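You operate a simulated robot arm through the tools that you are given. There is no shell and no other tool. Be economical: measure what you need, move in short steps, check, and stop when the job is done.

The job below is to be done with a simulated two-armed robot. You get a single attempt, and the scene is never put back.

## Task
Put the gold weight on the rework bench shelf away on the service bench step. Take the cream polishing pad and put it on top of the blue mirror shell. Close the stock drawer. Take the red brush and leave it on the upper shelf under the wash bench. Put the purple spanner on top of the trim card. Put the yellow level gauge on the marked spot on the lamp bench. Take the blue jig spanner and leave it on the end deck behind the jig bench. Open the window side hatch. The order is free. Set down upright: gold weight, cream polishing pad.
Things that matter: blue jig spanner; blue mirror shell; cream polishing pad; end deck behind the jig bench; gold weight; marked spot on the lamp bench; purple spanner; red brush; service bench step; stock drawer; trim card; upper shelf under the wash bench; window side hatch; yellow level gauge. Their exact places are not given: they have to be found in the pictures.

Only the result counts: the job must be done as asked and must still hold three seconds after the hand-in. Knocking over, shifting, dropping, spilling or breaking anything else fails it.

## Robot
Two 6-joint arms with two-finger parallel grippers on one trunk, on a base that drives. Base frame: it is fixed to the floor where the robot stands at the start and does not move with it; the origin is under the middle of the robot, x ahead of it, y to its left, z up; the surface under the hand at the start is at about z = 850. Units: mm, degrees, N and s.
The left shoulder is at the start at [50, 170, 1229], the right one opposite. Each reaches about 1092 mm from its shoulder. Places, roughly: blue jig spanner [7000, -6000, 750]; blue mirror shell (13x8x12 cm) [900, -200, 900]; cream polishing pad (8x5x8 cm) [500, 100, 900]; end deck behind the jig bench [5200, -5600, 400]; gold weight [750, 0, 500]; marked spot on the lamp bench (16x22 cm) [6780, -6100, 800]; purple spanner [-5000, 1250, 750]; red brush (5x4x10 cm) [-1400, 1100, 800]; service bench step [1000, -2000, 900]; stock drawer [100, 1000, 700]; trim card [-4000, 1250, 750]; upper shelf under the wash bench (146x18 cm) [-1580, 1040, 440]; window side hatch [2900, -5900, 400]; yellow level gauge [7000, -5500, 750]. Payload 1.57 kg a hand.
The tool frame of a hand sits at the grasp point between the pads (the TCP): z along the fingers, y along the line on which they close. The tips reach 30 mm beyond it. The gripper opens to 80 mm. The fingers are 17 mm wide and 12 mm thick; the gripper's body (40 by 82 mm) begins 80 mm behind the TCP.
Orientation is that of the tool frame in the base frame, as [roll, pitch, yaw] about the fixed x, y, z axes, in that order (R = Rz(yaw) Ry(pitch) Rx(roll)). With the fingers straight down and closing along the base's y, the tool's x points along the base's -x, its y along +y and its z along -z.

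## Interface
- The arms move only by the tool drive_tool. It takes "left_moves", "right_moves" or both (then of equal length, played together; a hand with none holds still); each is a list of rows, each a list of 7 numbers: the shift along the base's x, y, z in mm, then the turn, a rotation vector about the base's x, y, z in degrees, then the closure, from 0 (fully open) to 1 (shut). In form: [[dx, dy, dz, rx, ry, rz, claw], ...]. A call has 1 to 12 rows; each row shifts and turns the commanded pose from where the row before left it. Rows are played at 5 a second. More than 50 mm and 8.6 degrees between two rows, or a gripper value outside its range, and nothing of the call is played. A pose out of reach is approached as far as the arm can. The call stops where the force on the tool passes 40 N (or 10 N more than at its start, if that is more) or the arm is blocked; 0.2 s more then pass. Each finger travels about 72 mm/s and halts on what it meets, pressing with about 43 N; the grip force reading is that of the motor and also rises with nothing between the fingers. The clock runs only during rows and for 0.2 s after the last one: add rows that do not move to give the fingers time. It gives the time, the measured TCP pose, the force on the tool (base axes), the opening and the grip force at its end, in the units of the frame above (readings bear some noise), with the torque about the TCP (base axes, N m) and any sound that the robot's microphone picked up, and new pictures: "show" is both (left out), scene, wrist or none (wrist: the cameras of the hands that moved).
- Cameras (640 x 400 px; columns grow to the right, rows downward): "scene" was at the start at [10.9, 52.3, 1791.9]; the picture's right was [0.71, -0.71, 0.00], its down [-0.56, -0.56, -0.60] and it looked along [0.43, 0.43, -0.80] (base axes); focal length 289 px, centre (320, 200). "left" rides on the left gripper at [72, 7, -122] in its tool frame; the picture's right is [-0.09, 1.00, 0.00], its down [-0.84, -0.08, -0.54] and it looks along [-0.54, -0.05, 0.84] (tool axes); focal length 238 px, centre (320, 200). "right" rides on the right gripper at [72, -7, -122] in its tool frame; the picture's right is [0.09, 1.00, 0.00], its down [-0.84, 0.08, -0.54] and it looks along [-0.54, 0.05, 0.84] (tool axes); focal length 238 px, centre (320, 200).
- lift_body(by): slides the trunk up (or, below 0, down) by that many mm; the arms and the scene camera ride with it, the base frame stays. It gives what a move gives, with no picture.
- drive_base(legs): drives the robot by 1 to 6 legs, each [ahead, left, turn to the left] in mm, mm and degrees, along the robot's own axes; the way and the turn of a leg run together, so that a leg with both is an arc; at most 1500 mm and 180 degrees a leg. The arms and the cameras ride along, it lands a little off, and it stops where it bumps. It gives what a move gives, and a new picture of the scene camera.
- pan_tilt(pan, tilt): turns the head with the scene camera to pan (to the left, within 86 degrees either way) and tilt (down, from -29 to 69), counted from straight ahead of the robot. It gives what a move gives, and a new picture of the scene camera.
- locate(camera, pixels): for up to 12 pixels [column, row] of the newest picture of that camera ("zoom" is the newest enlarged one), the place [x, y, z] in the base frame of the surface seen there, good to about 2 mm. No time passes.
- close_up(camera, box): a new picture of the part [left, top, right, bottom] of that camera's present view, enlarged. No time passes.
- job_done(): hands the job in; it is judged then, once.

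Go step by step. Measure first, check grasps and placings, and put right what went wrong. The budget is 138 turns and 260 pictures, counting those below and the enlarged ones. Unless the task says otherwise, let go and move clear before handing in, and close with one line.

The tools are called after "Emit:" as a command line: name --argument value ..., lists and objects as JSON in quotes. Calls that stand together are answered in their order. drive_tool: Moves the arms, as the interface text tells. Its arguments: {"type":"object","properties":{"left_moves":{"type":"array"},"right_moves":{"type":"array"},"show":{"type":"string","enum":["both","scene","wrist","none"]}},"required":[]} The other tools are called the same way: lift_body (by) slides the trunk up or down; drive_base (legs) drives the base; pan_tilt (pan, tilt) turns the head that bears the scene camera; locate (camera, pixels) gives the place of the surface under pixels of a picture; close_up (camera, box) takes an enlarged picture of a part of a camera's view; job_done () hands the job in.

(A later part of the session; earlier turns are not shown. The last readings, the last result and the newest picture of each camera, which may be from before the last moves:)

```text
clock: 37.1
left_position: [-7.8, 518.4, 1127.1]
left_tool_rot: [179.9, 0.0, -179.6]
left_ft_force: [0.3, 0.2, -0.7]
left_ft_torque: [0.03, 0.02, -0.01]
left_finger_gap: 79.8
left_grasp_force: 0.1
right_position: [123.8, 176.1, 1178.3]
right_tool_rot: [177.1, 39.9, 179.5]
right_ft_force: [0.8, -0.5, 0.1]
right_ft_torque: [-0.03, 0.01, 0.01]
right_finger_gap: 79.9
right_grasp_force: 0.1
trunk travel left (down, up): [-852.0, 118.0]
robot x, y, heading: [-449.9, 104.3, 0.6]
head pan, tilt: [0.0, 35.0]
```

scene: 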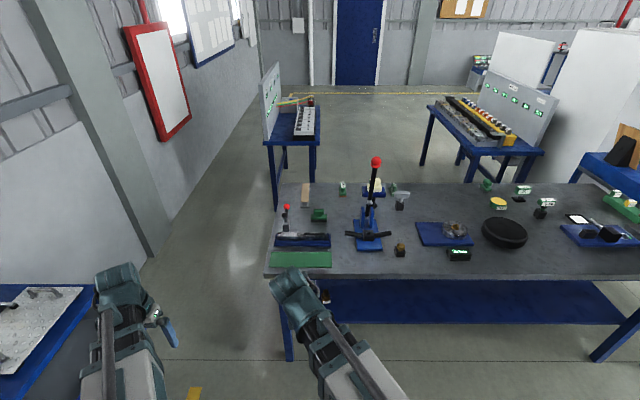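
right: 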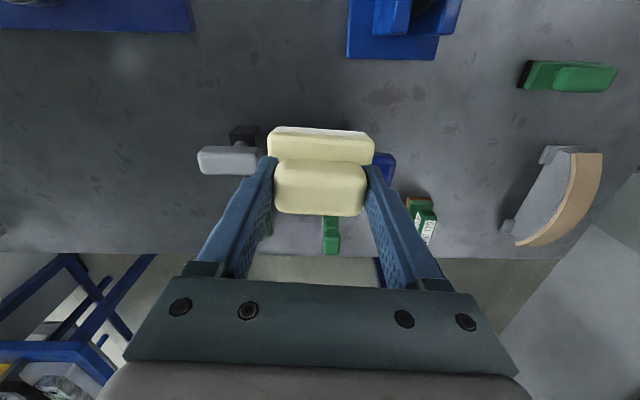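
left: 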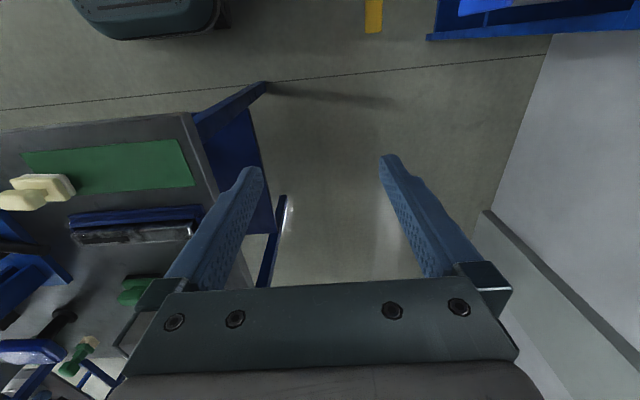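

Weight at the shelf is now hidden behind the right arm. The wrist's lower limit means the trunk has to go down about 780; I do it in two steps.

Emit:
lift_body --by -400

Emit:
lift_body --by -370

Emit:
drive_tool --right_moves '[[40, -15, 0, 0, 0, 0, 0], [40, -15, 0, 0, 0, 0, 0], [40, -15, 0, 0, 0, 0, 0], [40, -15, 0, 0, 0, 0, 0], [40, -15, 0, 0, 0, 0, 0], [40, -15, 0, 0, 0, 0, 0], [40, -14, 0, 0, 0, 0, 0]]' --show "both"

```text
clock: 40.9
left_position: [-7.5, 518.5, 727.0]
left_tool_rot: [180.0, 0.1, -179.7]
left_ft_force: [0.4, -0.8, -0.3]
left_ft_torque: [-0.01, 0.01, -0.03]
left_finger_gap: 80.2
left_grasp_force: 0.1
right_position: [123.1, 175.5, 778.8]
right_tool_rot: [177.2, 39.9, 179.4]
right_ft_force: [0.3, 0.6, -0.6]
right_ft_torque: [0.01, 0.04, 0.03]
right_finger_gap: 79.9
right_grasp_force: 0.1
trunk travel left (down, up): [-452.0, 518.0]
robot x, y, heading: [-444.2, 99.4, 0.4]
head pan, tilt: [0.0, 35.0]
```

```text
clock: 44.5
left_position: [-8.1, 518.0, 357.5]
left_tool_rot: [179.8, 0.1, -179.7]
left_ft_force: [-0.6, -0.1, 0.2]
left_ft_torque: [0.01, 0.04, -0.03]
left_finger_gap: 79.8
left_grasp_force: 0.0
right_position: [121.7, 175.9, 407.7]
right_tool_rot: [177.1, 39.9, 179.4]
right_ft_force: [0.1, 0.6, -0.2]
right_ft_torque: [0.0, 0.0, 0.04]
right_finger_gap: 80.0
right_grasp_force: 0.0
trunk travel left (down, up): [-82.0, 888.0]
robot x, y, heading: [-442.5, 104.4, 0.5]
head pan, tilt: [0.0, 35.0]
```

```text
clock: 46.1
left_position: [-8.3, 519.0, 356.6]
left_tool_rot: [179.9, -0.1, -179.7]
left_ft_force: [0.5, -0.7, 0.5]
left_ft_torque: [0.01, 0.01, 0.0]
left_finger_gap: 79.9
left_grasp_force: 0.0
right_position: [402.3, 71.0, 409.3]
right_tool_rot: [177.0, 40.1, 179.4]
right_ft_force: [-0.2, -0.3, -0.1]
right_ft_torque: [0.01, 0.02, -0.03]
right_finger_gap: 80.0
right_grasp_force: 0.1
trunk travel left (down, up): [-82.0, 888.0]
robot x, y, heading: [-444.6, 101.4, 0.3]
head pan, tilt: [0.0, 35.0]
```

scene: 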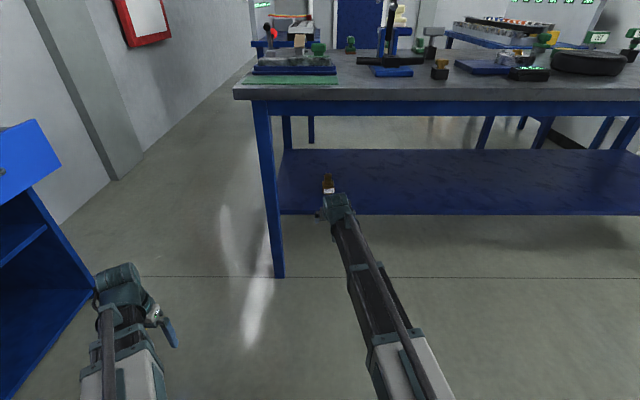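
right: 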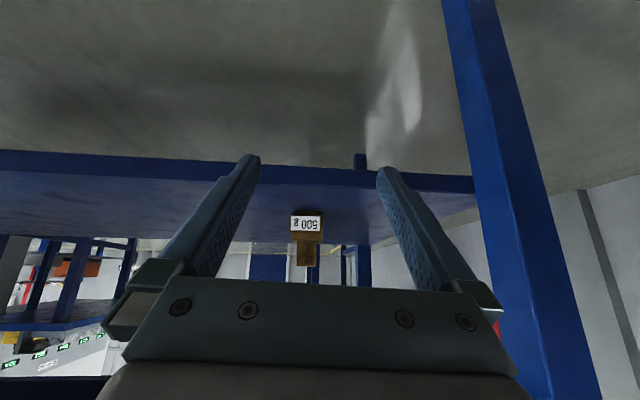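

The weight is visible between the fingers in the wrist view (306,235) and in the scene (328,185). I measure it.

Emit:
close_up --camera "right" --box '[260, 190, 360, 270]'

Emit:
close_up --camera "scene" --box '[290, 150, 370, 220]'

Emit:
locate --camera "right" --pixels '[[306, 222], [306, 235], [306, 250], [306, 261], [293, 222], [320, 222], [299, 250], [314, 250], [306, 214], [306, 190], [306, 183], [420, 180]]'

Emit:
locate --camera "scene" --pixels '[[328, 178], [328, 186], [328, 191], [320, 214], [320, 208], [320, 112], [300, 110], [270, 200]]'

```text
5.00 times, centred on (310, 230) of right
```

zoom: 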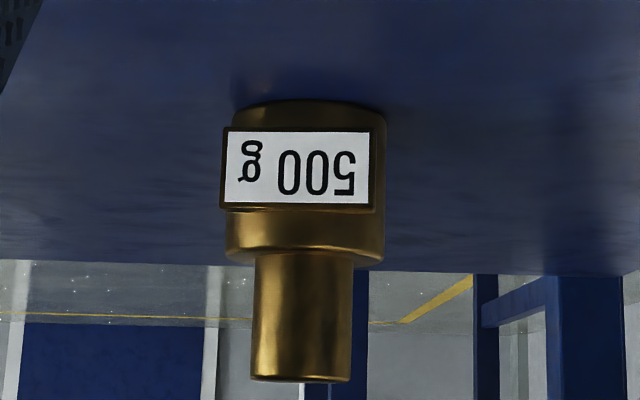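

```text
5.71 times, centred on (330, 185) of scene
```

zoom: 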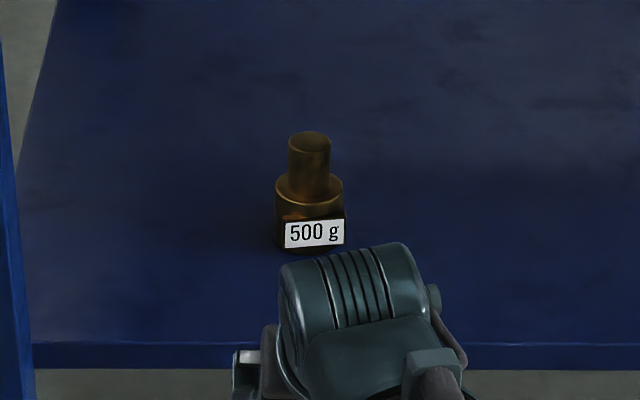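

```text
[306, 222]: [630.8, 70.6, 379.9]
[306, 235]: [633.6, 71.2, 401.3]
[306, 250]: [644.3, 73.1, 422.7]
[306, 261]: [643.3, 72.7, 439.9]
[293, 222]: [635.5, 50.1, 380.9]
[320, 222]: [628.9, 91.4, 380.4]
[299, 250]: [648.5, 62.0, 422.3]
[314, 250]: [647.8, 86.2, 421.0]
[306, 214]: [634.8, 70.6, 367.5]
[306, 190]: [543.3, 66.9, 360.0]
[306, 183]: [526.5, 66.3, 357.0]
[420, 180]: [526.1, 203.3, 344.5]
```

```text
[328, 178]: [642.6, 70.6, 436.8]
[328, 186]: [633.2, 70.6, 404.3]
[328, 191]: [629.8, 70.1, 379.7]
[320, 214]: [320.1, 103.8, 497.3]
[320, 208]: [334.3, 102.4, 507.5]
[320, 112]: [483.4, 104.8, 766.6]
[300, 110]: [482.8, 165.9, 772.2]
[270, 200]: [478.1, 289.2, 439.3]
```

The weight: body centre ≈(655,72), Ø42, z 360–407, knob to z 443; shelf edge x≈526, z 360. I drive ahead 80, drop the trunk 11, straighten the small roll and go forward to straddle the body.

Emit:
drive_base --legs '[[80, 0, 0]]'

Emit:
lift_body --by -10

Emit:
drive_tool --right_moves '[[20, 0, 0, -2.3, 0, -1.9, 0], [30, 0, 0, 0, 0, 0, 0], [30, 0, 0, 0, 0, 0, 0]]' --show "wrist"

```text
clock: 47.2
left_position: [71.5, 518.5, 356.5]
left_tool_rot: [180.0, 0.0, -179.8]
left_ft_force: [-0.2, -0.2, 0.3]
left_ft_torque: [0.01, 0.02, -0.03]
left_finger_gap: 80.0
left_grasp_force: 0.0
right_position: [482.2, 71.5, 408.8]
right_tool_rot: [177.0, 40.1, 179.5]
right_ft_force: [0.0, 0.1, -0.3]
right_ft_torque: [0.0, 0.02, 0.02]
right_finger_gap: 79.9
right_grasp_force: 0.0
trunk travel left (down, up): [-82.0, 888.0]
robot x, y, heading: [-369.6, 102.0, 0.2]
head pan, tilt: [0.0, 35.0]
```

scene: 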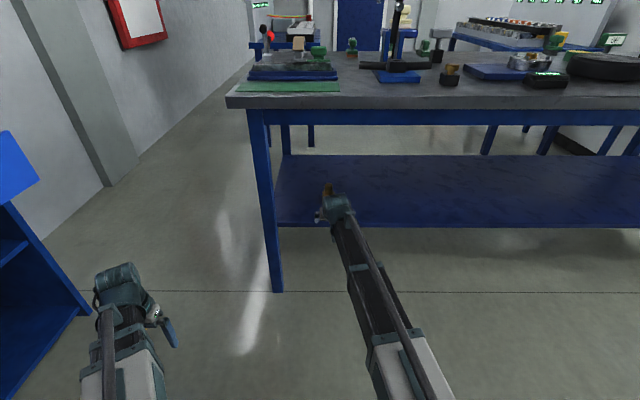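

```text
clock: 47.7
left_position: [72.7, 518.2, 346.5]
left_tool_rot: [179.9, 0.0, -179.6]
left_ft_force: [-0.4, 0.0, -0.2]
left_ft_torque: [-0.01, 0.01, -0.03]
left_finger_gap: 80.0
left_grasp_force: 0.0
right_position: [482.0, 72.1, 399.0]
right_tool_rot: [177.1, 40.2, 179.4]
right_ft_force: [0.5, 0.0, 0.4]
right_ft_torque: [-0.02, 0.01, 0.01]
right_finger_gap: 80.0
right_grasp_force: 0.0
trunk travel left (down, up): [-72.0, 898.0]
robot x, y, heading: [-363.3, 100.2, 0.3]
head pan, tilt: [0.0, 35.0]
```

```text
clock: 48.5
left_position: [72.0, 518.4, 346.8]
left_tool_rot: [179.8, 0.0, -179.6]
left_ft_force: [-0.2, -0.7, -0.4]
left_ft_torque: [0.0, -0.03, 0.03]
left_finger_gap: 79.9
left_grasp_force: 0.0
right_position: [563.6, 70.8, 397.8]
right_tool_rot: [-179.9, 40.2, 179.4]
right_ft_force: [0.4, 0.3, -0.1]
right_ft_torque: [-0.02, 0.02, -0.01]
right_finger_gap: 80.0
right_grasp_force: 0.2
trunk travel left (down, up): [-72.0, 898.0]
robot x, y, heading: [-367.8, 104.7, 0.2]
head pan, tilt: [0.0, 35.0]
```

right: 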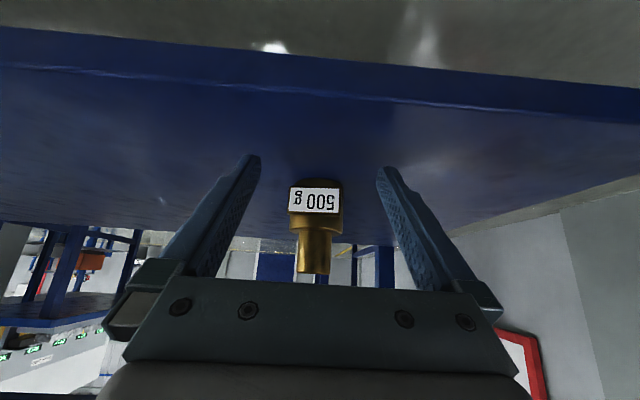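

Centred between the fingers. I go 85 further to x≈649 and close.

Emit:
drive_tool --right_moves '[[30, 0.5, 0, 0, 0, 0, 0], [30, 0.5, 0, 0, 0, 0, 0], [25, 0, 0, 0, 0, 0, 0], [0, 0, 0, 0, 0, 0, 0.3], [0, 0, 0, 0, 0, 0, 0.6], [0, 0, 0, 0, 0, 0, 1], [0, 0, 0, 0, 0, 0, 1]]' --show "wrist"

```text
clock: 50.1
left_position: [70.9, 518.9, 345.5]
left_tool_rot: [179.8, 0.0, -179.7]
left_ft_force: [0.5, 0.3, -0.3]
left_ft_torque: [0.03, 0.0, 0.01]
left_finger_gap: 80.0
left_grasp_force: 0.0
right_position: [646.0, 70.7, 398.7]
right_tool_rot: [-179.9, 40.2, 179.4]
right_ft_force: [0.8, 1.8, 0.6]
right_ft_torque: [0.13, -0.04, 0.02]
right_finger_gap: 50.7
right_grasp_force: 42.7
trunk travel left (down, up): [-72.0, 898.0]
robot x, y, heading: [-369.7, 101.3, 0.4]
head pan, tilt: [0.0, 35.0]
```

right: 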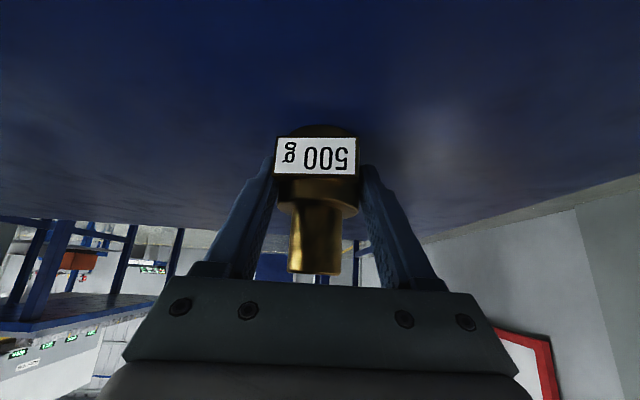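

Gripped at gap 51. I lift 40 with the trunk and check.

Emit:
lift_body --by 40

Emit:
drive_base --legs '[[-350, 0, 0]]'

Emit:
close_up --camera "right" --box '[200, 80, 440, 290]'

```text
clock: 51.0
left_position: [71.8, 519.2, 385.8]
left_tool_rot: [180.0, -0.1, -179.7]
left_ft_force: [0.2, 0.1, 0.2]
left_ft_torque: [0.01, 0.01, 0.03]
left_finger_gap: 79.9
left_grasp_force: 0.1
right_position: [647.0, 72.0, 438.0]
right_tool_rot: [-179.9, 40.0, 179.4]
right_ft_force: [-0.2, 0.3, -4.4]
right_ft_torque: [0.0, 0.1, 0.01]
right_finger_gap: 50.7
right_grasp_force: 42.8
trunk travel left (down, up): [-112.0, 858.0]
robot x, y, heading: [-366.0, 103.5, 0.5]
head pan, tilt: [0.0, 35.0]
```

```text
clock: 53.2
left_position: [-278.6, 516.5, 386.6]
left_tool_rot: [179.9, -0.1, -179.8]
left_ft_force: [0.0, -0.1, -0.1]
left_ft_torque: [-0.02, 0.03, 0.04]
left_finger_gap: 80.1
left_grasp_force: 0.0
right_position: [295.3, 67.7, 437.6]
right_tool_rot: [-179.8, 40.1, 179.4]
right_ft_force: [0.1, 0.2, -4.3]
right_ft_torque: [0.02, 0.1, -0.04]
right_finger_gap: 50.4
right_grasp_force: 43.1
trunk travel left (down, up): [-112.0, 858.0]
robot x, y, heading: [-716.8, 105.2, 0.2]
head pan, tilt: [0.0, 35.0]
```

scene: 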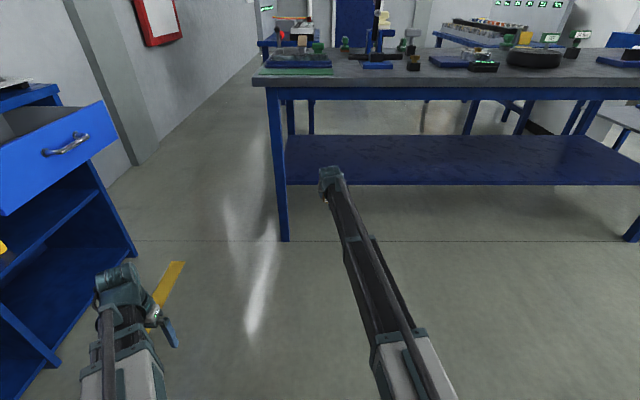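

```text
1.90 times, centred on (320, 185) of right
```

zoom: 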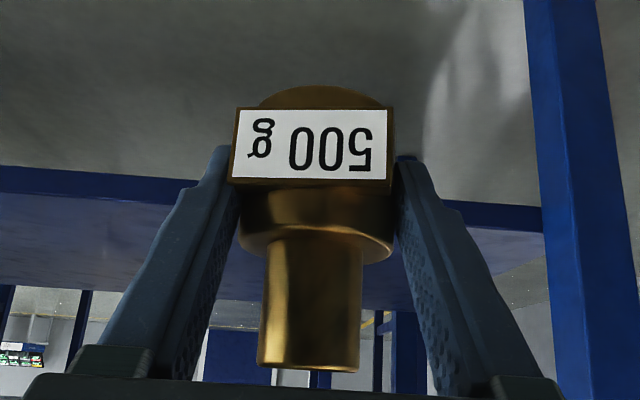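

The weight hangs upright, bottom 39 mm below TCP. I raise the trunk and drive right toward the service bench, then look.

Emit:
lift_body --by 400

Emit:
lift_body --by 300

Emit:
drive_base --legs '[[0, -1400, 0]]'

Emit:
pan_tilt --pan -25 --tilt 30

```text
clock: 57.1
left_position: [-277.7, 516.2, 786.3]
left_tool_rot: [180.0, -0.2, -179.8]
left_ft_force: [-0.1, 0.1, -0.4]
left_ft_torque: [-0.01, 0.02, 0.01]
left_finger_gap: 79.9
left_grasp_force: 0.0
right_position: [295.1, 67.5, 838.0]
right_tool_rot: [-179.9, 40.1, 179.3]
right_ft_force: [0.3, 0.3, -5.0]
right_ft_torque: [0.02, 0.02, 0.03]
right_finger_gap: 50.5
right_grasp_force: 43.3
trunk travel left (down, up): [-512.0, 458.0]
robot x, y, heading: [-718.7, 101.6, 0.1]
head pan, tilt: [0.0, 35.0]
```

```text
clock: 60.1
left_position: [-276.7, 516.1, 1086.7]
left_tool_rot: [179.9, -0.1, -179.8]
left_ft_force: [-0.2, 0.1, 0.5]
left_ft_torque: [-0.02, 0.01, 0.0]
left_finger_gap: 80.0
left_grasp_force: 0.1
right_position: [295.4, 68.7, 1136.7]
right_tool_rot: [-179.9, 40.0, 179.2]
right_ft_force: [-0.2, -0.3, -5.3]
right_ft_torque: [0.01, 0.08, 0.01]
right_finger_gap: 50.7
right_grasp_force: 43.1
trunk travel left (down, up): [-812.0, 158.0]
robot x, y, heading: [-714.2, 101.4, 0.2]
head pan, tilt: [0.0, 35.0]
```

```text
clock: 62.6
left_position: [-218.7, 250.9, 1085.6]
left_tool_rot: [179.9, -0.2, 172.5]
left_ft_force: [0.6, 0.8, 0.1]
left_ft_torque: [-0.01, 0.01, -0.01]
left_finger_gap: 80.0
left_grasp_force: 0.1
right_position: [290.4, -269.6, 1136.4]
right_tool_rot: [-179.9, 39.9, 171.7]
right_ft_force: [0.5, 0.4, -5.0]
right_ft_torque: [0.03, 0.05, -0.02]
right_finger_gap: 50.4
right_grasp_force: 43.8
trunk travel left (down, up): [-812.0, 158.0]
robot x, y, heading: [-706.9, -101.9, -7.7]
head pan, tilt: [0.0, 35.0]
stopped in leg 1: the robot was blocked; the commanded pose is now the measured one
```

scene: 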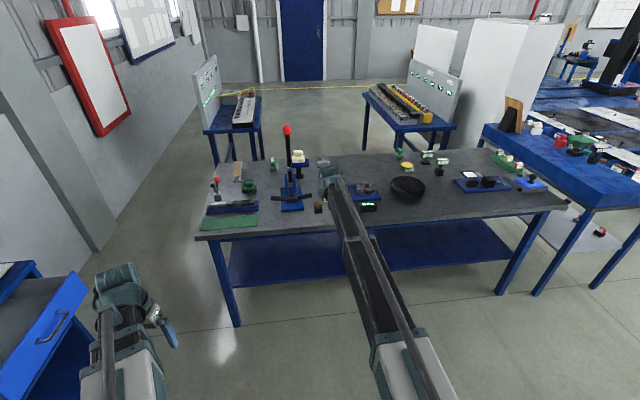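

```text
clock: 63.5
left_position: [-218.9, 250.1, 1086.5]
left_tool_rot: [180.0, -0.1, 172.5]
left_ft_force: [0.1, 0.4, -0.4]
left_ft_torque: [-0.04, 0.0, 0.0]
left_finger_gap: 80.0
left_grasp_force: 0.0
right_position: [290.0, -270.3, 1138.0]
right_tool_rot: [-179.9, 40.0, 171.6]
right_ft_force: [0.5, -0.1, -5.3]
right_ft_torque: [0.01, 0.05, -0.04]
right_finger_gap: 50.4
right_grasp_force: 43.7
trunk travel left (down, up): [-812.0, 158.0]
robot x, y, heading: [-706.7, -104.6, -7.9]
head pan, tilt: [-25.0, 30.0]
```

scene: 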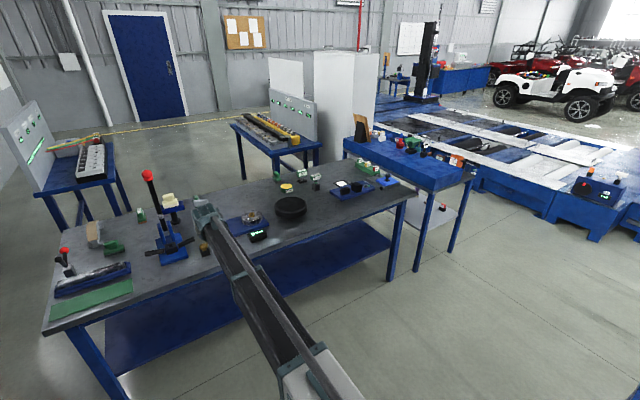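

The base bumped something on its right around (−700,−450). I look to the right and down.

Emit:
pan_tilt --pan -86 --tilt 50

```text
clock: 64.8
left_position: [-219.0, 250.4, 1086.8]
left_tool_rot: [179.9, -0.1, 172.5]
left_ft_force: [-0.3, -0.3, 0.0]
left_ft_torque: [0.01, 0.02, 0.0]
left_finger_gap: 79.6
left_grasp_force: 0.1
right_position: [290.2, -270.4, 1137.8]
right_tool_rot: [180.0, 39.9, 171.6]
right_ft_force: [0.1, 1.1, -5.3]
right_ft_torque: [0.03, 0.06, -0.02]
right_finger_gap: 50.5
right_grasp_force: 42.9
trunk travel left (down, up): [-812.0, 158.0]
robot x, y, heading: [-708.0, -103.0, -7.3]
head pan, tilt: [-85.9, 50.0]
```

scene: 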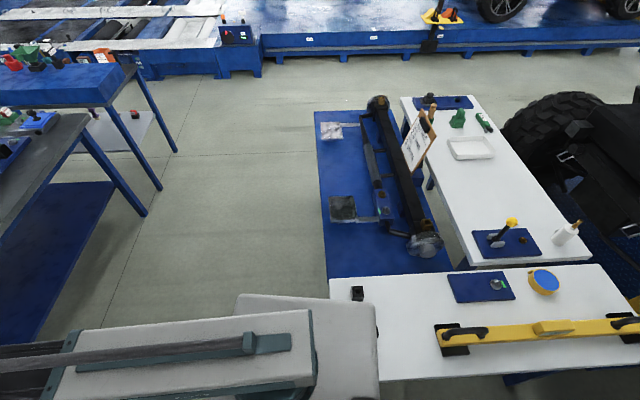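

A white bench stands to the right rear; its items look undisturbed. I measure the edges to plan a path.

Emit:
locate --camera "scene" --pixels '[[340, 290], [385, 378], [330, 278], [320, 115], [360, 115], [405, 100], [150, 215], [175, 150], [225, 75], [262, 75], [100, 105], [300, 250]]'

```text
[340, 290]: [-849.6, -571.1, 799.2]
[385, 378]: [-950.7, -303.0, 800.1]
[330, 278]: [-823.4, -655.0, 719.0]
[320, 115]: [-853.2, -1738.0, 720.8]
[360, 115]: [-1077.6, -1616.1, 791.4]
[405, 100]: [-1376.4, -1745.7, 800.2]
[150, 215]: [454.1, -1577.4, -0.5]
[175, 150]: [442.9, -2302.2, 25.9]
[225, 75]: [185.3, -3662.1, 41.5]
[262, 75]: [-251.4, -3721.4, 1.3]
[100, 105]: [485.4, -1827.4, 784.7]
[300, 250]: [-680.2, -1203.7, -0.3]
```

The free corridor spans x −820 to 440. I retract the weight hand first (the lever is in the way), then go left, straighten, and drive ahead.

Emit:
drive_tool --right_moves '[[-45, 6, 0, 0, 0, 0, 1], [-45, 6, 0, 0, 0, 0, 1], [-45, 6, 0, 0, 0, 0, 1], [-45, 6, 0, 0, 0, 0, 1], [-45, 6, 0, 0, 0, 0, 1], [-45, 6, 0, 0, 0, 0, 1], [-45, 6, 0, 0, 0, 0, 1], [-45, 6, 0, 0, 0, 0, 1], [-45, 6, 0, 0, 0, 0, 1]]' --show "none"

Emit:
drive_base --legs '[[0, 80, 0], [0, 0, 7.5], [450, 0, 0], [0, -1400, 0]]'

```text
clock: 66.8
left_position: [-220.3, 250.2, 1086.9]
left_tool_rot: [179.7, -0.1, 172.6]
left_ft_force: [0.4, -0.2, -0.5]
left_ft_torque: [0.0, -0.04, -0.02]
left_finger_gap: 80.0
left_grasp_force: 0.1
right_position: [-117.9, -217.4, 1138.1]
right_tool_rot: [180.0, 40.0, 171.6]
right_ft_force: [0.4, -0.3, -5.6]
right_ft_torque: [-0.01, 0.1, -0.04]
right_finger_gap: 50.0
right_grasp_force: 43.1
trunk travel left (down, up): [-812.0, 158.0]
robot x, y, heading: [-703.9, -103.9, -7.7]
head pan, tilt: [-85.9, 50.0]
```

```text
clock: 77.5
left_position: [198.3, -1033.5, 1086.6]
left_tool_rot: [179.8, -0.1, -179.8]
left_ft_force: [-0.2, -0.1, -0.1]
left_ft_torque: [0.01, -0.02, 0.0]
left_finger_gap: 80.0
left_grasp_force: 0.0
right_position: [360.9, -1483.1, 1138.9]
right_tool_rot: [180.0, 40.0, 179.2]
right_ft_force: [0.1, 0.4, -5.0]
right_ft_torque: [0.02, 0.12, 0.03]
right_finger_gap: 50.3
right_grasp_force: 42.9
trunk travel left (down, up): [-812.0, 158.0]
robot x, y, heading: [-243.4, -1448.4, 0.1]
head pan, tilt: [-85.9, 50.0]
```

scene: 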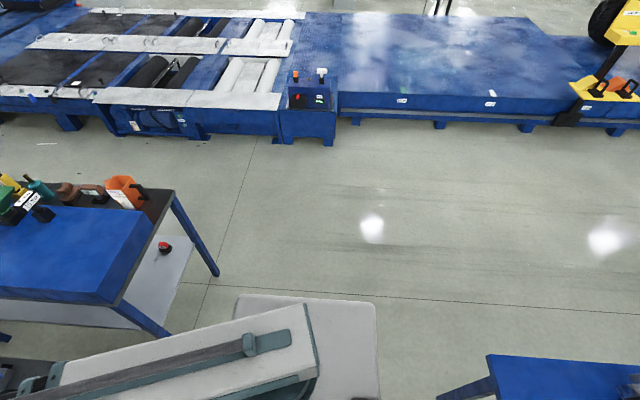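

Now I look at the service bench on the left of this view, ahead-right.

Emit:
pan_tilt --pan -20 --tilt 30

Emit:
close_up --camera "scene" --box '[150, 60, 470, 260]'

```text
clock: 78.9
left_position: [197.7, -1032.9, 1086.7]
left_tool_rot: [179.9, -0.2, -179.8]
left_ft_force: [-0.3, -0.1, 0.2]
left_ft_torque: [-0.02, 0.0, 0.02]
left_finger_gap: 80.0
left_grasp_force: 0.0
right_position: [361.5, -1482.7, 1137.7]
right_tool_rot: [179.9, 40.0, 179.2]
right_ft_force: [0.1, -0.4, -4.9]
right_ft_torque: [-0.03, 0.06, 0.0]
right_finger_gap: 50.4
right_grasp_force: 43.4
trunk travel left (down, up): [-812.0, 158.0]
robot x, y, heading: [-241.3, -1446.7, 0.0]
head pan, tilt: [-20.0, 30.0]
```

scene: 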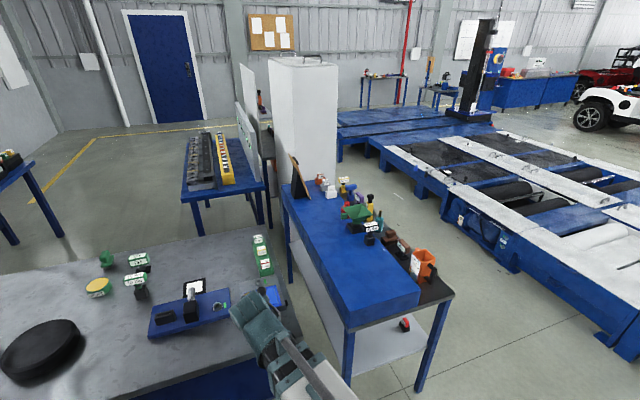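

```text
2.00 times, centred on (310, 160) of scene
```

zoom: 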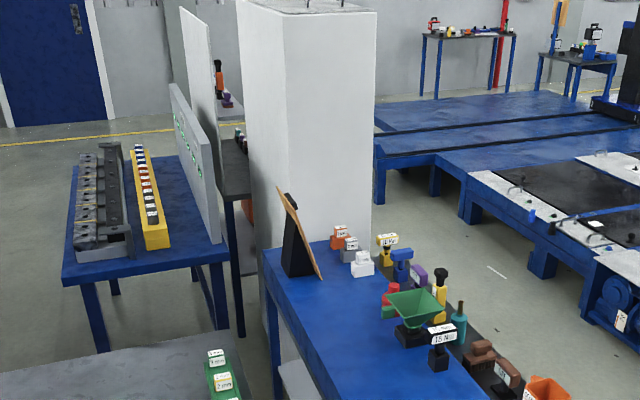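

The blue raised slab on the dark bench is the service bench step, with its near part empty. I measure it.

Emit:
locate --camera "scene" --pixels '[[350, 310], [420, 285], [350, 325], [420, 300], [350, 332], [380, 280], [340, 250], [310, 215], [430, 290], [360, 235], [290, 190], [400, 325]]'

Emit:
close_up --camera "scene" --box '[280, 170, 460, 340]'

```text
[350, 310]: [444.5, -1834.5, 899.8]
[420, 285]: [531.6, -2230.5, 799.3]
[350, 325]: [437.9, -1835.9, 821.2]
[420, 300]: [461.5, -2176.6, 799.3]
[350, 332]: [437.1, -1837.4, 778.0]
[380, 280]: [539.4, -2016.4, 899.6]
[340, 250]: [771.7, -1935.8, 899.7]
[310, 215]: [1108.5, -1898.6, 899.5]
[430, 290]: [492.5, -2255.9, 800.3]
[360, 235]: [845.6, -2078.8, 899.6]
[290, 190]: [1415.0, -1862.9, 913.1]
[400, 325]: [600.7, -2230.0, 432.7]
```

```text
2.35 times, centred on (370, 255) of scene
```

zoom: 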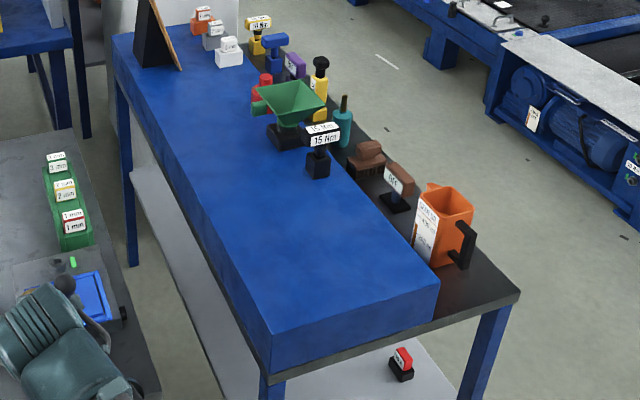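

Step top z≈900, x 445–1415, y −1835…−2120; I'll place the weight near (600,−1980). I drive right 440 and extend.

Emit:
drive_base --legs '[[0, -450, 0]]'

Emit:
drive_tool --right_moves '[[40, -8, 0, 0, 0, 0, 1], [40, -8, 0, 0, 0, 0, 1], [40, -8, 0, 0, 0, 0, 1], [40, -8, 0, 0, 0, 0, 1], [40, -8, 0, 0, 0, 0, 1], [35, -7, 0, 0, 0, 0, 1]]' --show "none"

Emit:
lift_body --by -170

Emit:
pan_tilt --pan -15 --tilt 35

```text
clock: 81.6
left_position: [195.7, -1471.8, 1087.2]
left_tool_rot: [179.8, -0.1, -179.4]
left_ft_force: [-0.2, 0.4, 0.5]
left_ft_torque: [0.02, 0.0, -0.02]
left_finger_gap: 79.8
left_grasp_force: 0.1
right_position: [363.6, -1920.2, 1137.8]
right_tool_rot: [-180.0, 40.0, 179.6]
right_ft_force: [0.3, -0.4, -5.0]
right_ft_torque: [-0.01, 0.11, 0.01]
right_finger_gap: 50.3
right_grasp_force: 42.8
trunk travel left (down, up): [-812.0, 158.0]
robot x, y, heading: [-234.9, -1890.4, 0.7]
head pan, tilt: [-20.0, 30.0]
```

scene: 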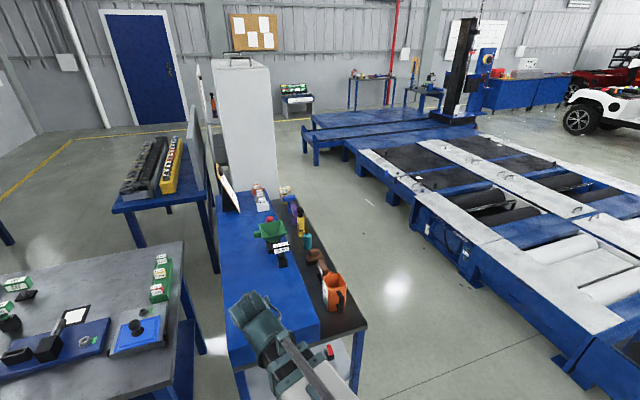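

```text
clock: 83.0
left_position: [195.2, -1472.8, 1087.7]
left_tool_rot: [179.8, -0.2, -179.5]
left_ft_force: [0.3, 0.6, -0.9]
left_ft_torque: [0.0, 0.0, 0.02]
left_finger_gap: 80.3
left_grasp_force: 0.1
right_position: [600.9, -1966.6, 1138.3]
right_tool_rot: [180.0, 39.9, 179.7]
right_ft_force: [0.1, 0.3, -5.3]
right_ft_torque: [0.0, 0.05, -0.02]
right_finger_gap: 50.3
right_grasp_force: 43.2
right hand out of reach, approached as far as the arm can: row 4
trunk travel left (down, up): [-812.0, 158.0]
robot x, y, heading: [-243.5, -1889.3, 0.6]
head pan, tilt: [-20.0, 30.0]
```

```text
clock: 84.9
left_position: [196.0, -1471.0, 916.5]
left_tool_rot: [179.9, -0.1, -179.4]
left_ft_force: [-0.2, 0.0, 0.3]
left_ft_torque: [-0.01, 0.0, 0.02]
left_finger_gap: 79.8
left_grasp_force: 0.1
right_position: [599.6, -1966.1, 968.8]
right_tool_rot: [180.0, 40.0, 179.6]
right_ft_force: [0.2, 0.5, -4.1]
right_ft_torque: [-0.01, 0.08, 0.0]
right_finger_gap: 50.5
right_grasp_force: 43.3
trunk travel left (down, up): [-642.0, 328.0]
robot x, y, heading: [-237.9, -1887.6, 0.4]
head pan, tilt: [-20.0, 30.0]
```

```text
clock: 85.6
left_position: [195.4, -1471.4, 916.2]
left_tool_rot: [179.9, -0.1, -179.3]
left_ft_force: [0.3, 0.2, -0.1]
left_ft_torque: [0.0, 0.01, -0.03]
left_finger_gap: 80.2
left_grasp_force: 0.0
right_position: [600.1, -1965.2, 966.7]
right_tool_rot: [-180.0, 39.8, 179.7]
right_ft_force: [-0.5, 0.2, -4.6]
right_ft_torque: [0.02, 0.1, 0.0]
right_finger_gap: 50.4
right_grasp_force: 42.6
trunk travel left (down, up): [-642.0, 328.0]
robot x, y, heading: [-235.6, -1887.8, 0.3]
head pan, tilt: [-15.0, 35.0]
```

scene: 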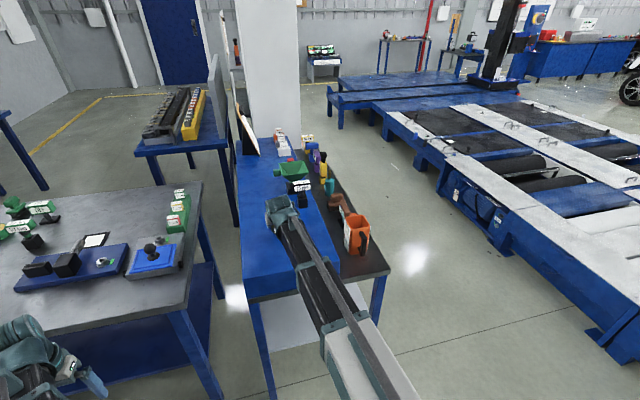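

TCP (600,−1966,967): over the step. I lower 26 and check with the wrist view.

Emit:
lift_body --by -26

Emit:
close_up --camera "right" --box '[160, 60, 480, 290]'

```text
clock: 86.3
left_position: [196.3, -1471.4, 890.4]
left_tool_rot: [179.9, -0.1, -179.4]
left_ft_force: [-0.3, 0.1, 0.5]
left_ft_torque: [0.0, 0.02, 0.03]
left_finger_gap: 80.1
left_grasp_force: 0.0
right_position: [601.4, -1965.3, 941.4]
right_tool_rot: [180.0, 39.9, 179.6]
right_ft_force: [0.8, -0.4, -4.1]
right_ft_torque: [-0.02, 0.08, 0.05]
right_finger_gap: 50.3
right_grasp_force: 43.0
trunk travel left (down, up): [-616.0, 354.0]
robot x, y, heading: [-239.1, -1889.6, 0.6]
head pan, tilt: [-15.0, 35.0]
```

```text
1.74 times, centred on (320, 175) of right
```

zoom: 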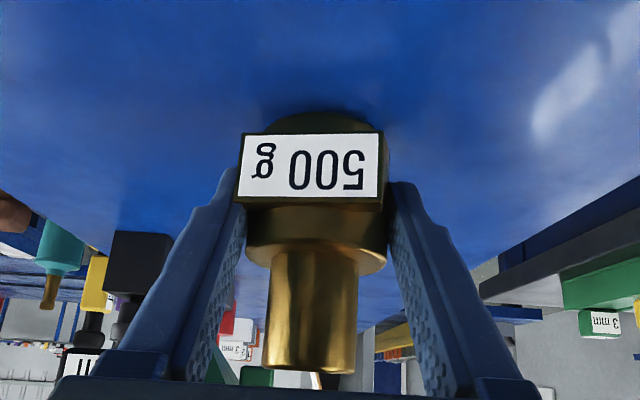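

Emit:
lift_body --by -2

Emit:
lift_body --by -1.5

```text
clock: 86.8
left_position: [195.7, -1470.9, 888.1]
left_tool_rot: [179.9, -0.2, -179.4]
left_ft_force: [0.2, 1.3, -0.9]
left_ft_torque: [0.03, 0.03, 0.04]
left_finger_gap: 80.0
left_grasp_force: 0.1
right_position: [600.2, -1966.1, 939.1]
right_tool_rot: [-180.0, 40.0, 179.6]
right_ft_force: [-0.8, -0.1, -4.5]
right_ft_torque: [-0.03, 0.08, -0.03]
right_finger_gap: 50.4
right_grasp_force: 42.8
trunk travel left (down, up): [-614.0, 356.0]
robot x, y, heading: [-239.4, -1890.4, 0.3]
head pan, tilt: [-15.0, 35.0]
```

```text
clock: 87.3
left_position: [195.3, -1471.5, 887.2]
left_tool_rot: [179.9, -0.1, -179.4]
left_ft_force: [0.5, 0.5, 0.2]
left_ft_torque: [-0.01, 0.0, 0.03]
left_finger_gap: 80.2
left_grasp_force: 0.1
right_position: [601.0, -1964.9, 938.6]
right_tool_rot: [180.0, 40.0, 179.7]
right_ft_force: [1.2, 0.0, 2.0]
right_ft_torque: [-0.17, -0.13, 0.01]
right_finger_gap: 50.3
right_grasp_force: 43.0
trunk travel left (down, up): [-612.0, 358.0]
robot x, y, heading: [-237.6, -1892.1, 0.6]
head pan, tilt: [-15.0, 35.0]
```

Contact (fz went to +2). I open and withdraw backward.

Emit:
drive_tool --right_moves '[[0, 0, 0, 0, 0, 0, 0.3], [0, 0, 0, 0, 0, 0, 0], [0, 0, 0, 0, 0, 0, 0], [-30, 0, 0, 0, 0, 0, 0], [-40, 0, 0, 0, 0, 0, 0], [-40, 0, 0, 0, 0, 0, 0], [-40, 0, 10, 0, 0, 0, 0]]' --show "wrist"

```text
clock: 88.9
left_position: [194.6, -1470.9, 887.6]
left_tool_rot: [180.0, -0.1, -179.4]
left_ft_force: [0.1, 0.8, 0.9]
left_ft_torque: [0.0, 0.02, 0.02]
left_finger_gap: 80.0
left_grasp_force: 0.1
right_position: [446.2, -1967.7, 938.5]
right_tool_rot: [180.0, 40.1, 179.6]
right_ft_force: [-0.4, 0.0, 0.8]
right_ft_torque: [0.01, 0.0, -0.01]
right_finger_gap: 79.9
right_grasp_force: 0.1
right hand out of reach, approached as far as the arm can: row 7
trunk travel left (down, up): [-612.0, 358.0]
robot x, y, heading: [-238.8, -1886.8, 0.5]
head pan, tilt: [-15.0, 35.0]
```

right: 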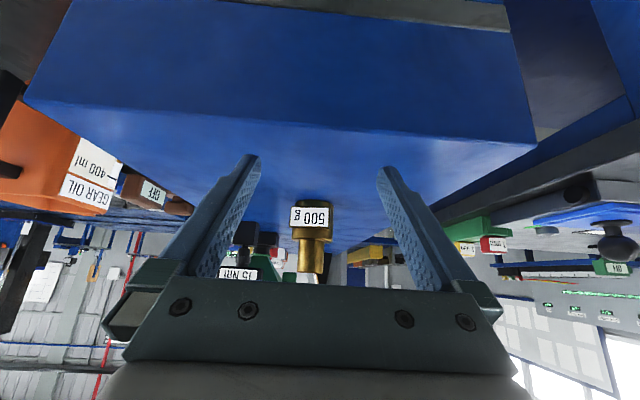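

The weight stands on the step. I back away, raise the trunk and look around toward the south-east for the far stations.

Emit:
drive_tool --right_moves '[[-45, 0, 0, 0, 0, 0, 0], [-40, 0, 0, 0, 0, 0, 0]]' --show "none"

Emit:
lift_body --by 350

Emit:
drive_base --legs '[[0, -900, 0]]'

Emit:
pan_tilt --pan -40 --tilt 15

```text
clock: 89.5
left_position: [195.1, -1470.7, 887.4]
left_tool_rot: [179.9, -0.2, -179.3]
left_ft_force: [0.5, 0.9, -0.7]
left_ft_torque: [-0.02, -0.01, 0.01]
left_finger_gap: 80.0
left_grasp_force: 0.1
right_position: [362.2, -1966.5, 939.4]
right_tool_rot: [-180.0, 40.1, 179.6]
right_ft_force: [-0.2, 0.3, 0.4]
right_ft_torque: [0.03, -0.02, -0.03]
right_finger_gap: 80.1
right_grasp_force: 0.1
trunk travel left (down, up): [-612.0, 358.0]
robot x, y, heading: [-240.4, -1889.6, 0.7]
head pan, tilt: [-15.0, 35.0]
```

```text
clock: 92.9
left_position: [197.3, -1471.0, 1236.4]
left_tool_rot: [179.9, -0.1, -179.4]
left_ft_force: [1.0, 0.5, -0.1]
left_ft_torque: [0.01, -0.02, 0.02]
left_finger_gap: 80.2
left_grasp_force: 0.1
right_position: [363.5, -1965.7, 1288.2]
right_tool_rot: [-180.0, 39.9, 179.6]
right_ft_force: [0.8, 0.8, -0.5]
right_ft_torque: [-0.01, 0.01, 0.0]
right_finger_gap: 80.2
right_grasp_force: 0.1
trunk travel left (down, up): [-962.0, 8.0]
robot x, y, heading: [-240.5, -1888.6, 0.5]
head pan, tilt: [-15.0, 35.0]
```

```text
clock: 97.7
left_position: [203.6, -2372.8, 1238.5]
left_tool_rot: [179.7, 0.0, -179.4]
left_ft_force: [0.2, 1.3, 0.6]
left_ft_torque: [0.02, -0.01, 0.0]
left_finger_gap: 79.9
left_grasp_force: 0.0
right_position: [371.0, -2867.2, 1288.6]
right_tool_rot: [180.0, 39.9, 179.6]
right_ft_force: [-0.8, -0.1, -0.1]
right_ft_torque: [0.01, 0.0, 0.0]
right_finger_gap: 80.0
right_grasp_force: 0.1
trunk travel left (down, up): [-962.0, 8.0]
robot x, y, heading: [-227.0, -2790.8, 0.7]
head pan, tilt: [-15.0, 35.0]
```

scene: 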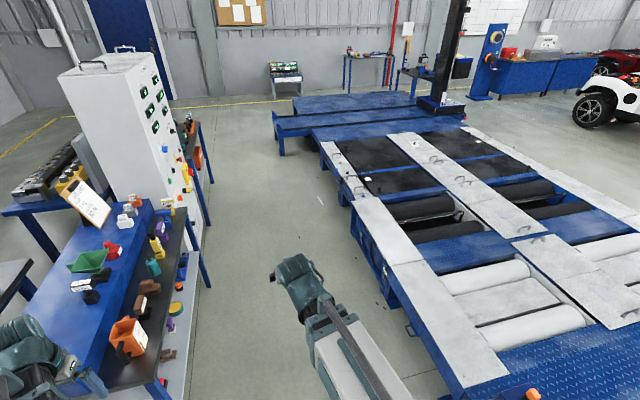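

```text
clock: 98.6
left_position: [202.5, -2371.7, 1238.4]
left_tool_rot: [179.8, -0.1, -179.5]
left_ft_force: [0.4, -0.3, 0.9]
left_ft_torque: [-0.03, -0.02, -0.01]
left_finger_gap: 80.0
left_grasp_force: 0.1
right_position: [369.9, -2867.3, 1288.5]
right_tool_rot: [180.0, 39.9, 179.6]
right_ft_force: [0.0, 0.1, -0.4]
right_ft_torque: [0.01, 0.02, -0.04]
right_finger_gap: 79.9
right_grasp_force: 0.1
trunk travel left (down, up): [-962.0, 8.0]
robot x, y, heading: [-231.0, -2789.4, 0.6]
head pan, tilt: [-40.0, 15.0]
```

scene: 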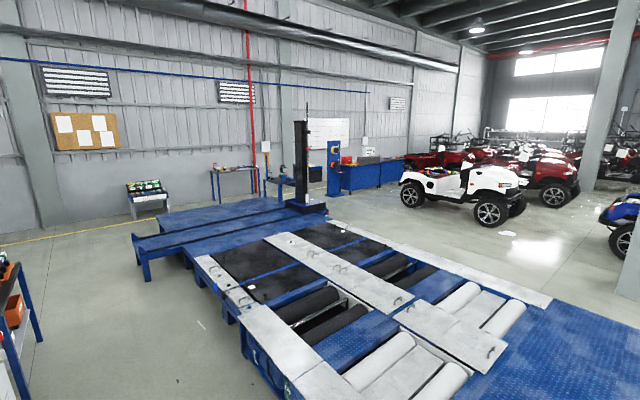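

I locate landmarks across the platform and far benches to plan the way.

Emit:
locate --camera "scene" --pixels '[[215, 198], [235, 168], [280, 180], [310, 172], [350, 190], [400, 160], [145, 280], [250, 345], [550, 310], [340, 225], [330, 205], [150, 200]]'

Emit:
close_up --camera "scene" --box '[120, 100, 440, 300]'

Emit:
pan_tilt --pan -80 --tilt 15

```text
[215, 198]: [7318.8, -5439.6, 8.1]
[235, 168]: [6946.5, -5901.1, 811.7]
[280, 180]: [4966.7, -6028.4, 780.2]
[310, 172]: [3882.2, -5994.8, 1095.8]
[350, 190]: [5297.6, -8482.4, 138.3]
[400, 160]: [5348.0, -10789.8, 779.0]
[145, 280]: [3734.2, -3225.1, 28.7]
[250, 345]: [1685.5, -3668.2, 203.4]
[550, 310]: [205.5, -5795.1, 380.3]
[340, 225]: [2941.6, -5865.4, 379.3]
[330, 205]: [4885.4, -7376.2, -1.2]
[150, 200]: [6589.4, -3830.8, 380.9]
```

```text
2.00 times, centred on (280, 200) of scene
```

zoom: 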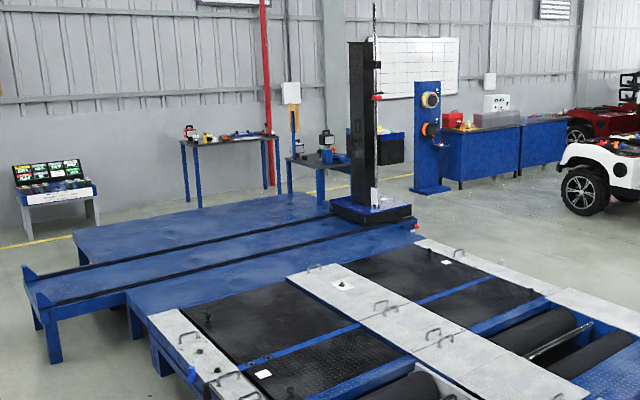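

```text
clock: 99.6
left_position: [203.8, -2372.3, 1238.5]
left_tool_rot: [180.0, -0.1, -179.4]
left_ft_force: [0.2, -1.1, 0.2]
left_ft_torque: [0.02, 0.01, -0.02]
left_finger_gap: 79.9
left_grasp_force: 0.1
right_position: [370.3, -2867.9, 1288.9]
right_tool_rot: [180.0, 39.9, 179.6]
right_ft_force: [-0.1, 0.7, -0.5]
right_ft_torque: [0.0, 0.0, -0.02]
right_finger_gap: 79.7
right_grasp_force: 0.1
trunk travel left (down, up): [-962.0, 8.0]
robot x, y, heading: [-230.3, -2791.0, 0.4]
head pan, tilt: [-80.0, 15.0]
```

scene: 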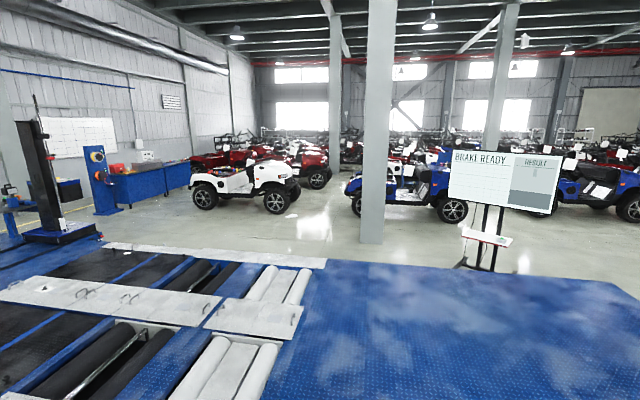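

The platform (z≈380) spans roughly x −…5000, y −3650…−5900, with the hatch on its far (window) side, so I have to go around the east end. I drive east along y≈−3000.

Emit:
pan_tilt --pan -35 --tilt 15

Emit:
drive_base --legs '[[0, -170, -0.5], [1500, 0, 0], [1500, 0, 0]]'

Emit:
locate --camera "scene" --pixels '[[100, 200], [200, 200], [300, 200], [400, 200], [500, 200], [100, 250], [200, 250], [300, 250], [400, 250], [500, 250], [320, 300], [200, 300]]'

```text
clock: 100.8
left_position: [203.7, -2371.8, 1237.1]
left_tool_rot: [179.9, -0.1, -179.4]
left_ft_force: [0.5, -0.1, 0.2]
left_ft_torque: [0.0, 0.0, -0.02]
left_finger_gap: 80.3
left_grasp_force: 0.0
right_position: [371.4, -2866.9, 1287.8]
right_tool_rot: [-180.0, 39.9, 179.6]
right_ft_force: [0.2, 0.2, 1.1]
right_ft_torque: [0.0, -0.02, -0.02]
right_finger_gap: 80.0
right_grasp_force: 0.0
trunk travel left (down, up): [-962.0, 8.0]
robot x, y, heading: [-230.0, -2789.0, 0.4]
head pan, tilt: [-35.0, 15.0]
```

scene: 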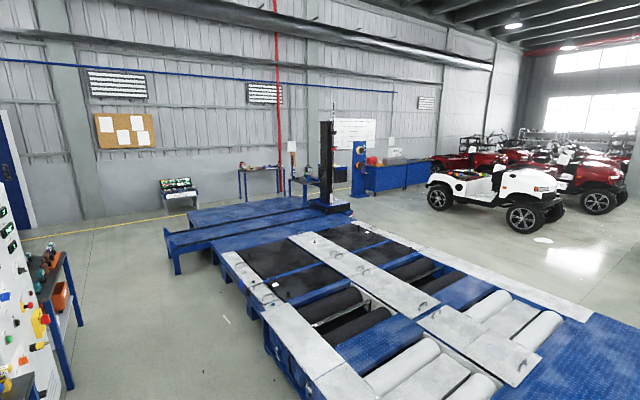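

```text
clock: 116.3
left_position: [3219.1, -2543.1, 1237.2]
left_tool_rot: [179.9, -0.2, -179.1]
left_ft_force: [0.2, 0.0, -0.9]
left_ft_torque: [0.0, 0.0, 0.0]
left_finger_gap: 80.1
left_grasp_force: 0.0
right_position: [3389.9, -3036.5, 1288.6]
right_tool_rot: [180.0, 40.0, -180.0]
right_ft_force: [0.0, 0.4, -0.5]
right_ft_torque: [0.0, 0.0, 0.01]
right_finger_gap: 80.2
right_grasp_force: 0.0
trunk travel left (down, up): [-962.0, 8.0]
robot x, y, heading: [2787.7, -2963.1, 0.6]
head pan, tilt: [-35.0, 15.0]
```

scene: 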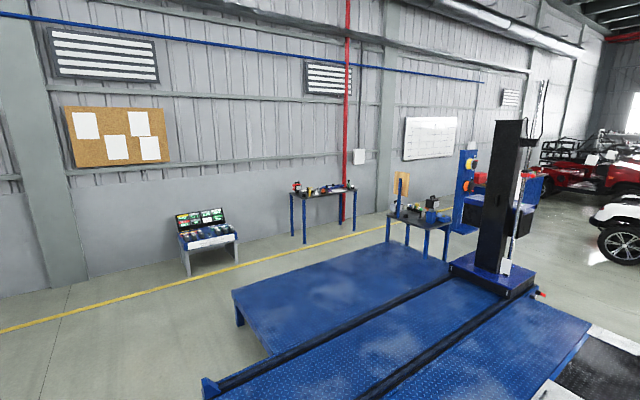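

```text
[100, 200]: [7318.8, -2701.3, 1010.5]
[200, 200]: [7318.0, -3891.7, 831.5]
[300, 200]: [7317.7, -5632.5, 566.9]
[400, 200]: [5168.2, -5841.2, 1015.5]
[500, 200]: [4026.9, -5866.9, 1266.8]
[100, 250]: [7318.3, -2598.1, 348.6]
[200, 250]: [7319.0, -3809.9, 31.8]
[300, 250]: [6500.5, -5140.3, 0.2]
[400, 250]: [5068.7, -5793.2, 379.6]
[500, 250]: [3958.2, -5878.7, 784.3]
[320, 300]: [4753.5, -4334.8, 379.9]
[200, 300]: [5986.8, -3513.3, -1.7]
```

The wall is at x≈7318; the bench by the red pipe (325,195) is the lamp bench, the one at (420,215) the jig bench. I measure their edges and the deck.

Emit:
close_up --camera "scene" --box '[270, 160, 480, 290]'

Emit:
locate --camera "scene" --pixels '[[235, 290], [240, 325], [400, 243], [305, 243], [345, 230], [293, 192], [350, 188], [390, 240], [410, 255], [448, 265], [390, 215], [190, 275]]'

```text
3.05 times, centred on (375, 225) of scene
```

zoom: 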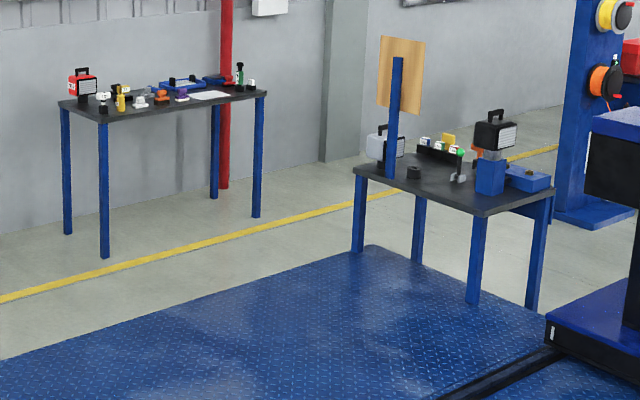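

```text
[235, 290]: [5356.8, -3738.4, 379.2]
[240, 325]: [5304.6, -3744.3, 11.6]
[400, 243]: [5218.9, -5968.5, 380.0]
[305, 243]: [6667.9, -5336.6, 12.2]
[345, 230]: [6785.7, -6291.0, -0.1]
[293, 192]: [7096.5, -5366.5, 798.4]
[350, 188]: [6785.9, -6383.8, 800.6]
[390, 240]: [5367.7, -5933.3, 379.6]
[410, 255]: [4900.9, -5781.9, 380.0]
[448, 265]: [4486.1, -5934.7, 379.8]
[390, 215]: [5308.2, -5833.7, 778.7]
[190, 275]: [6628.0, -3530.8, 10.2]
```

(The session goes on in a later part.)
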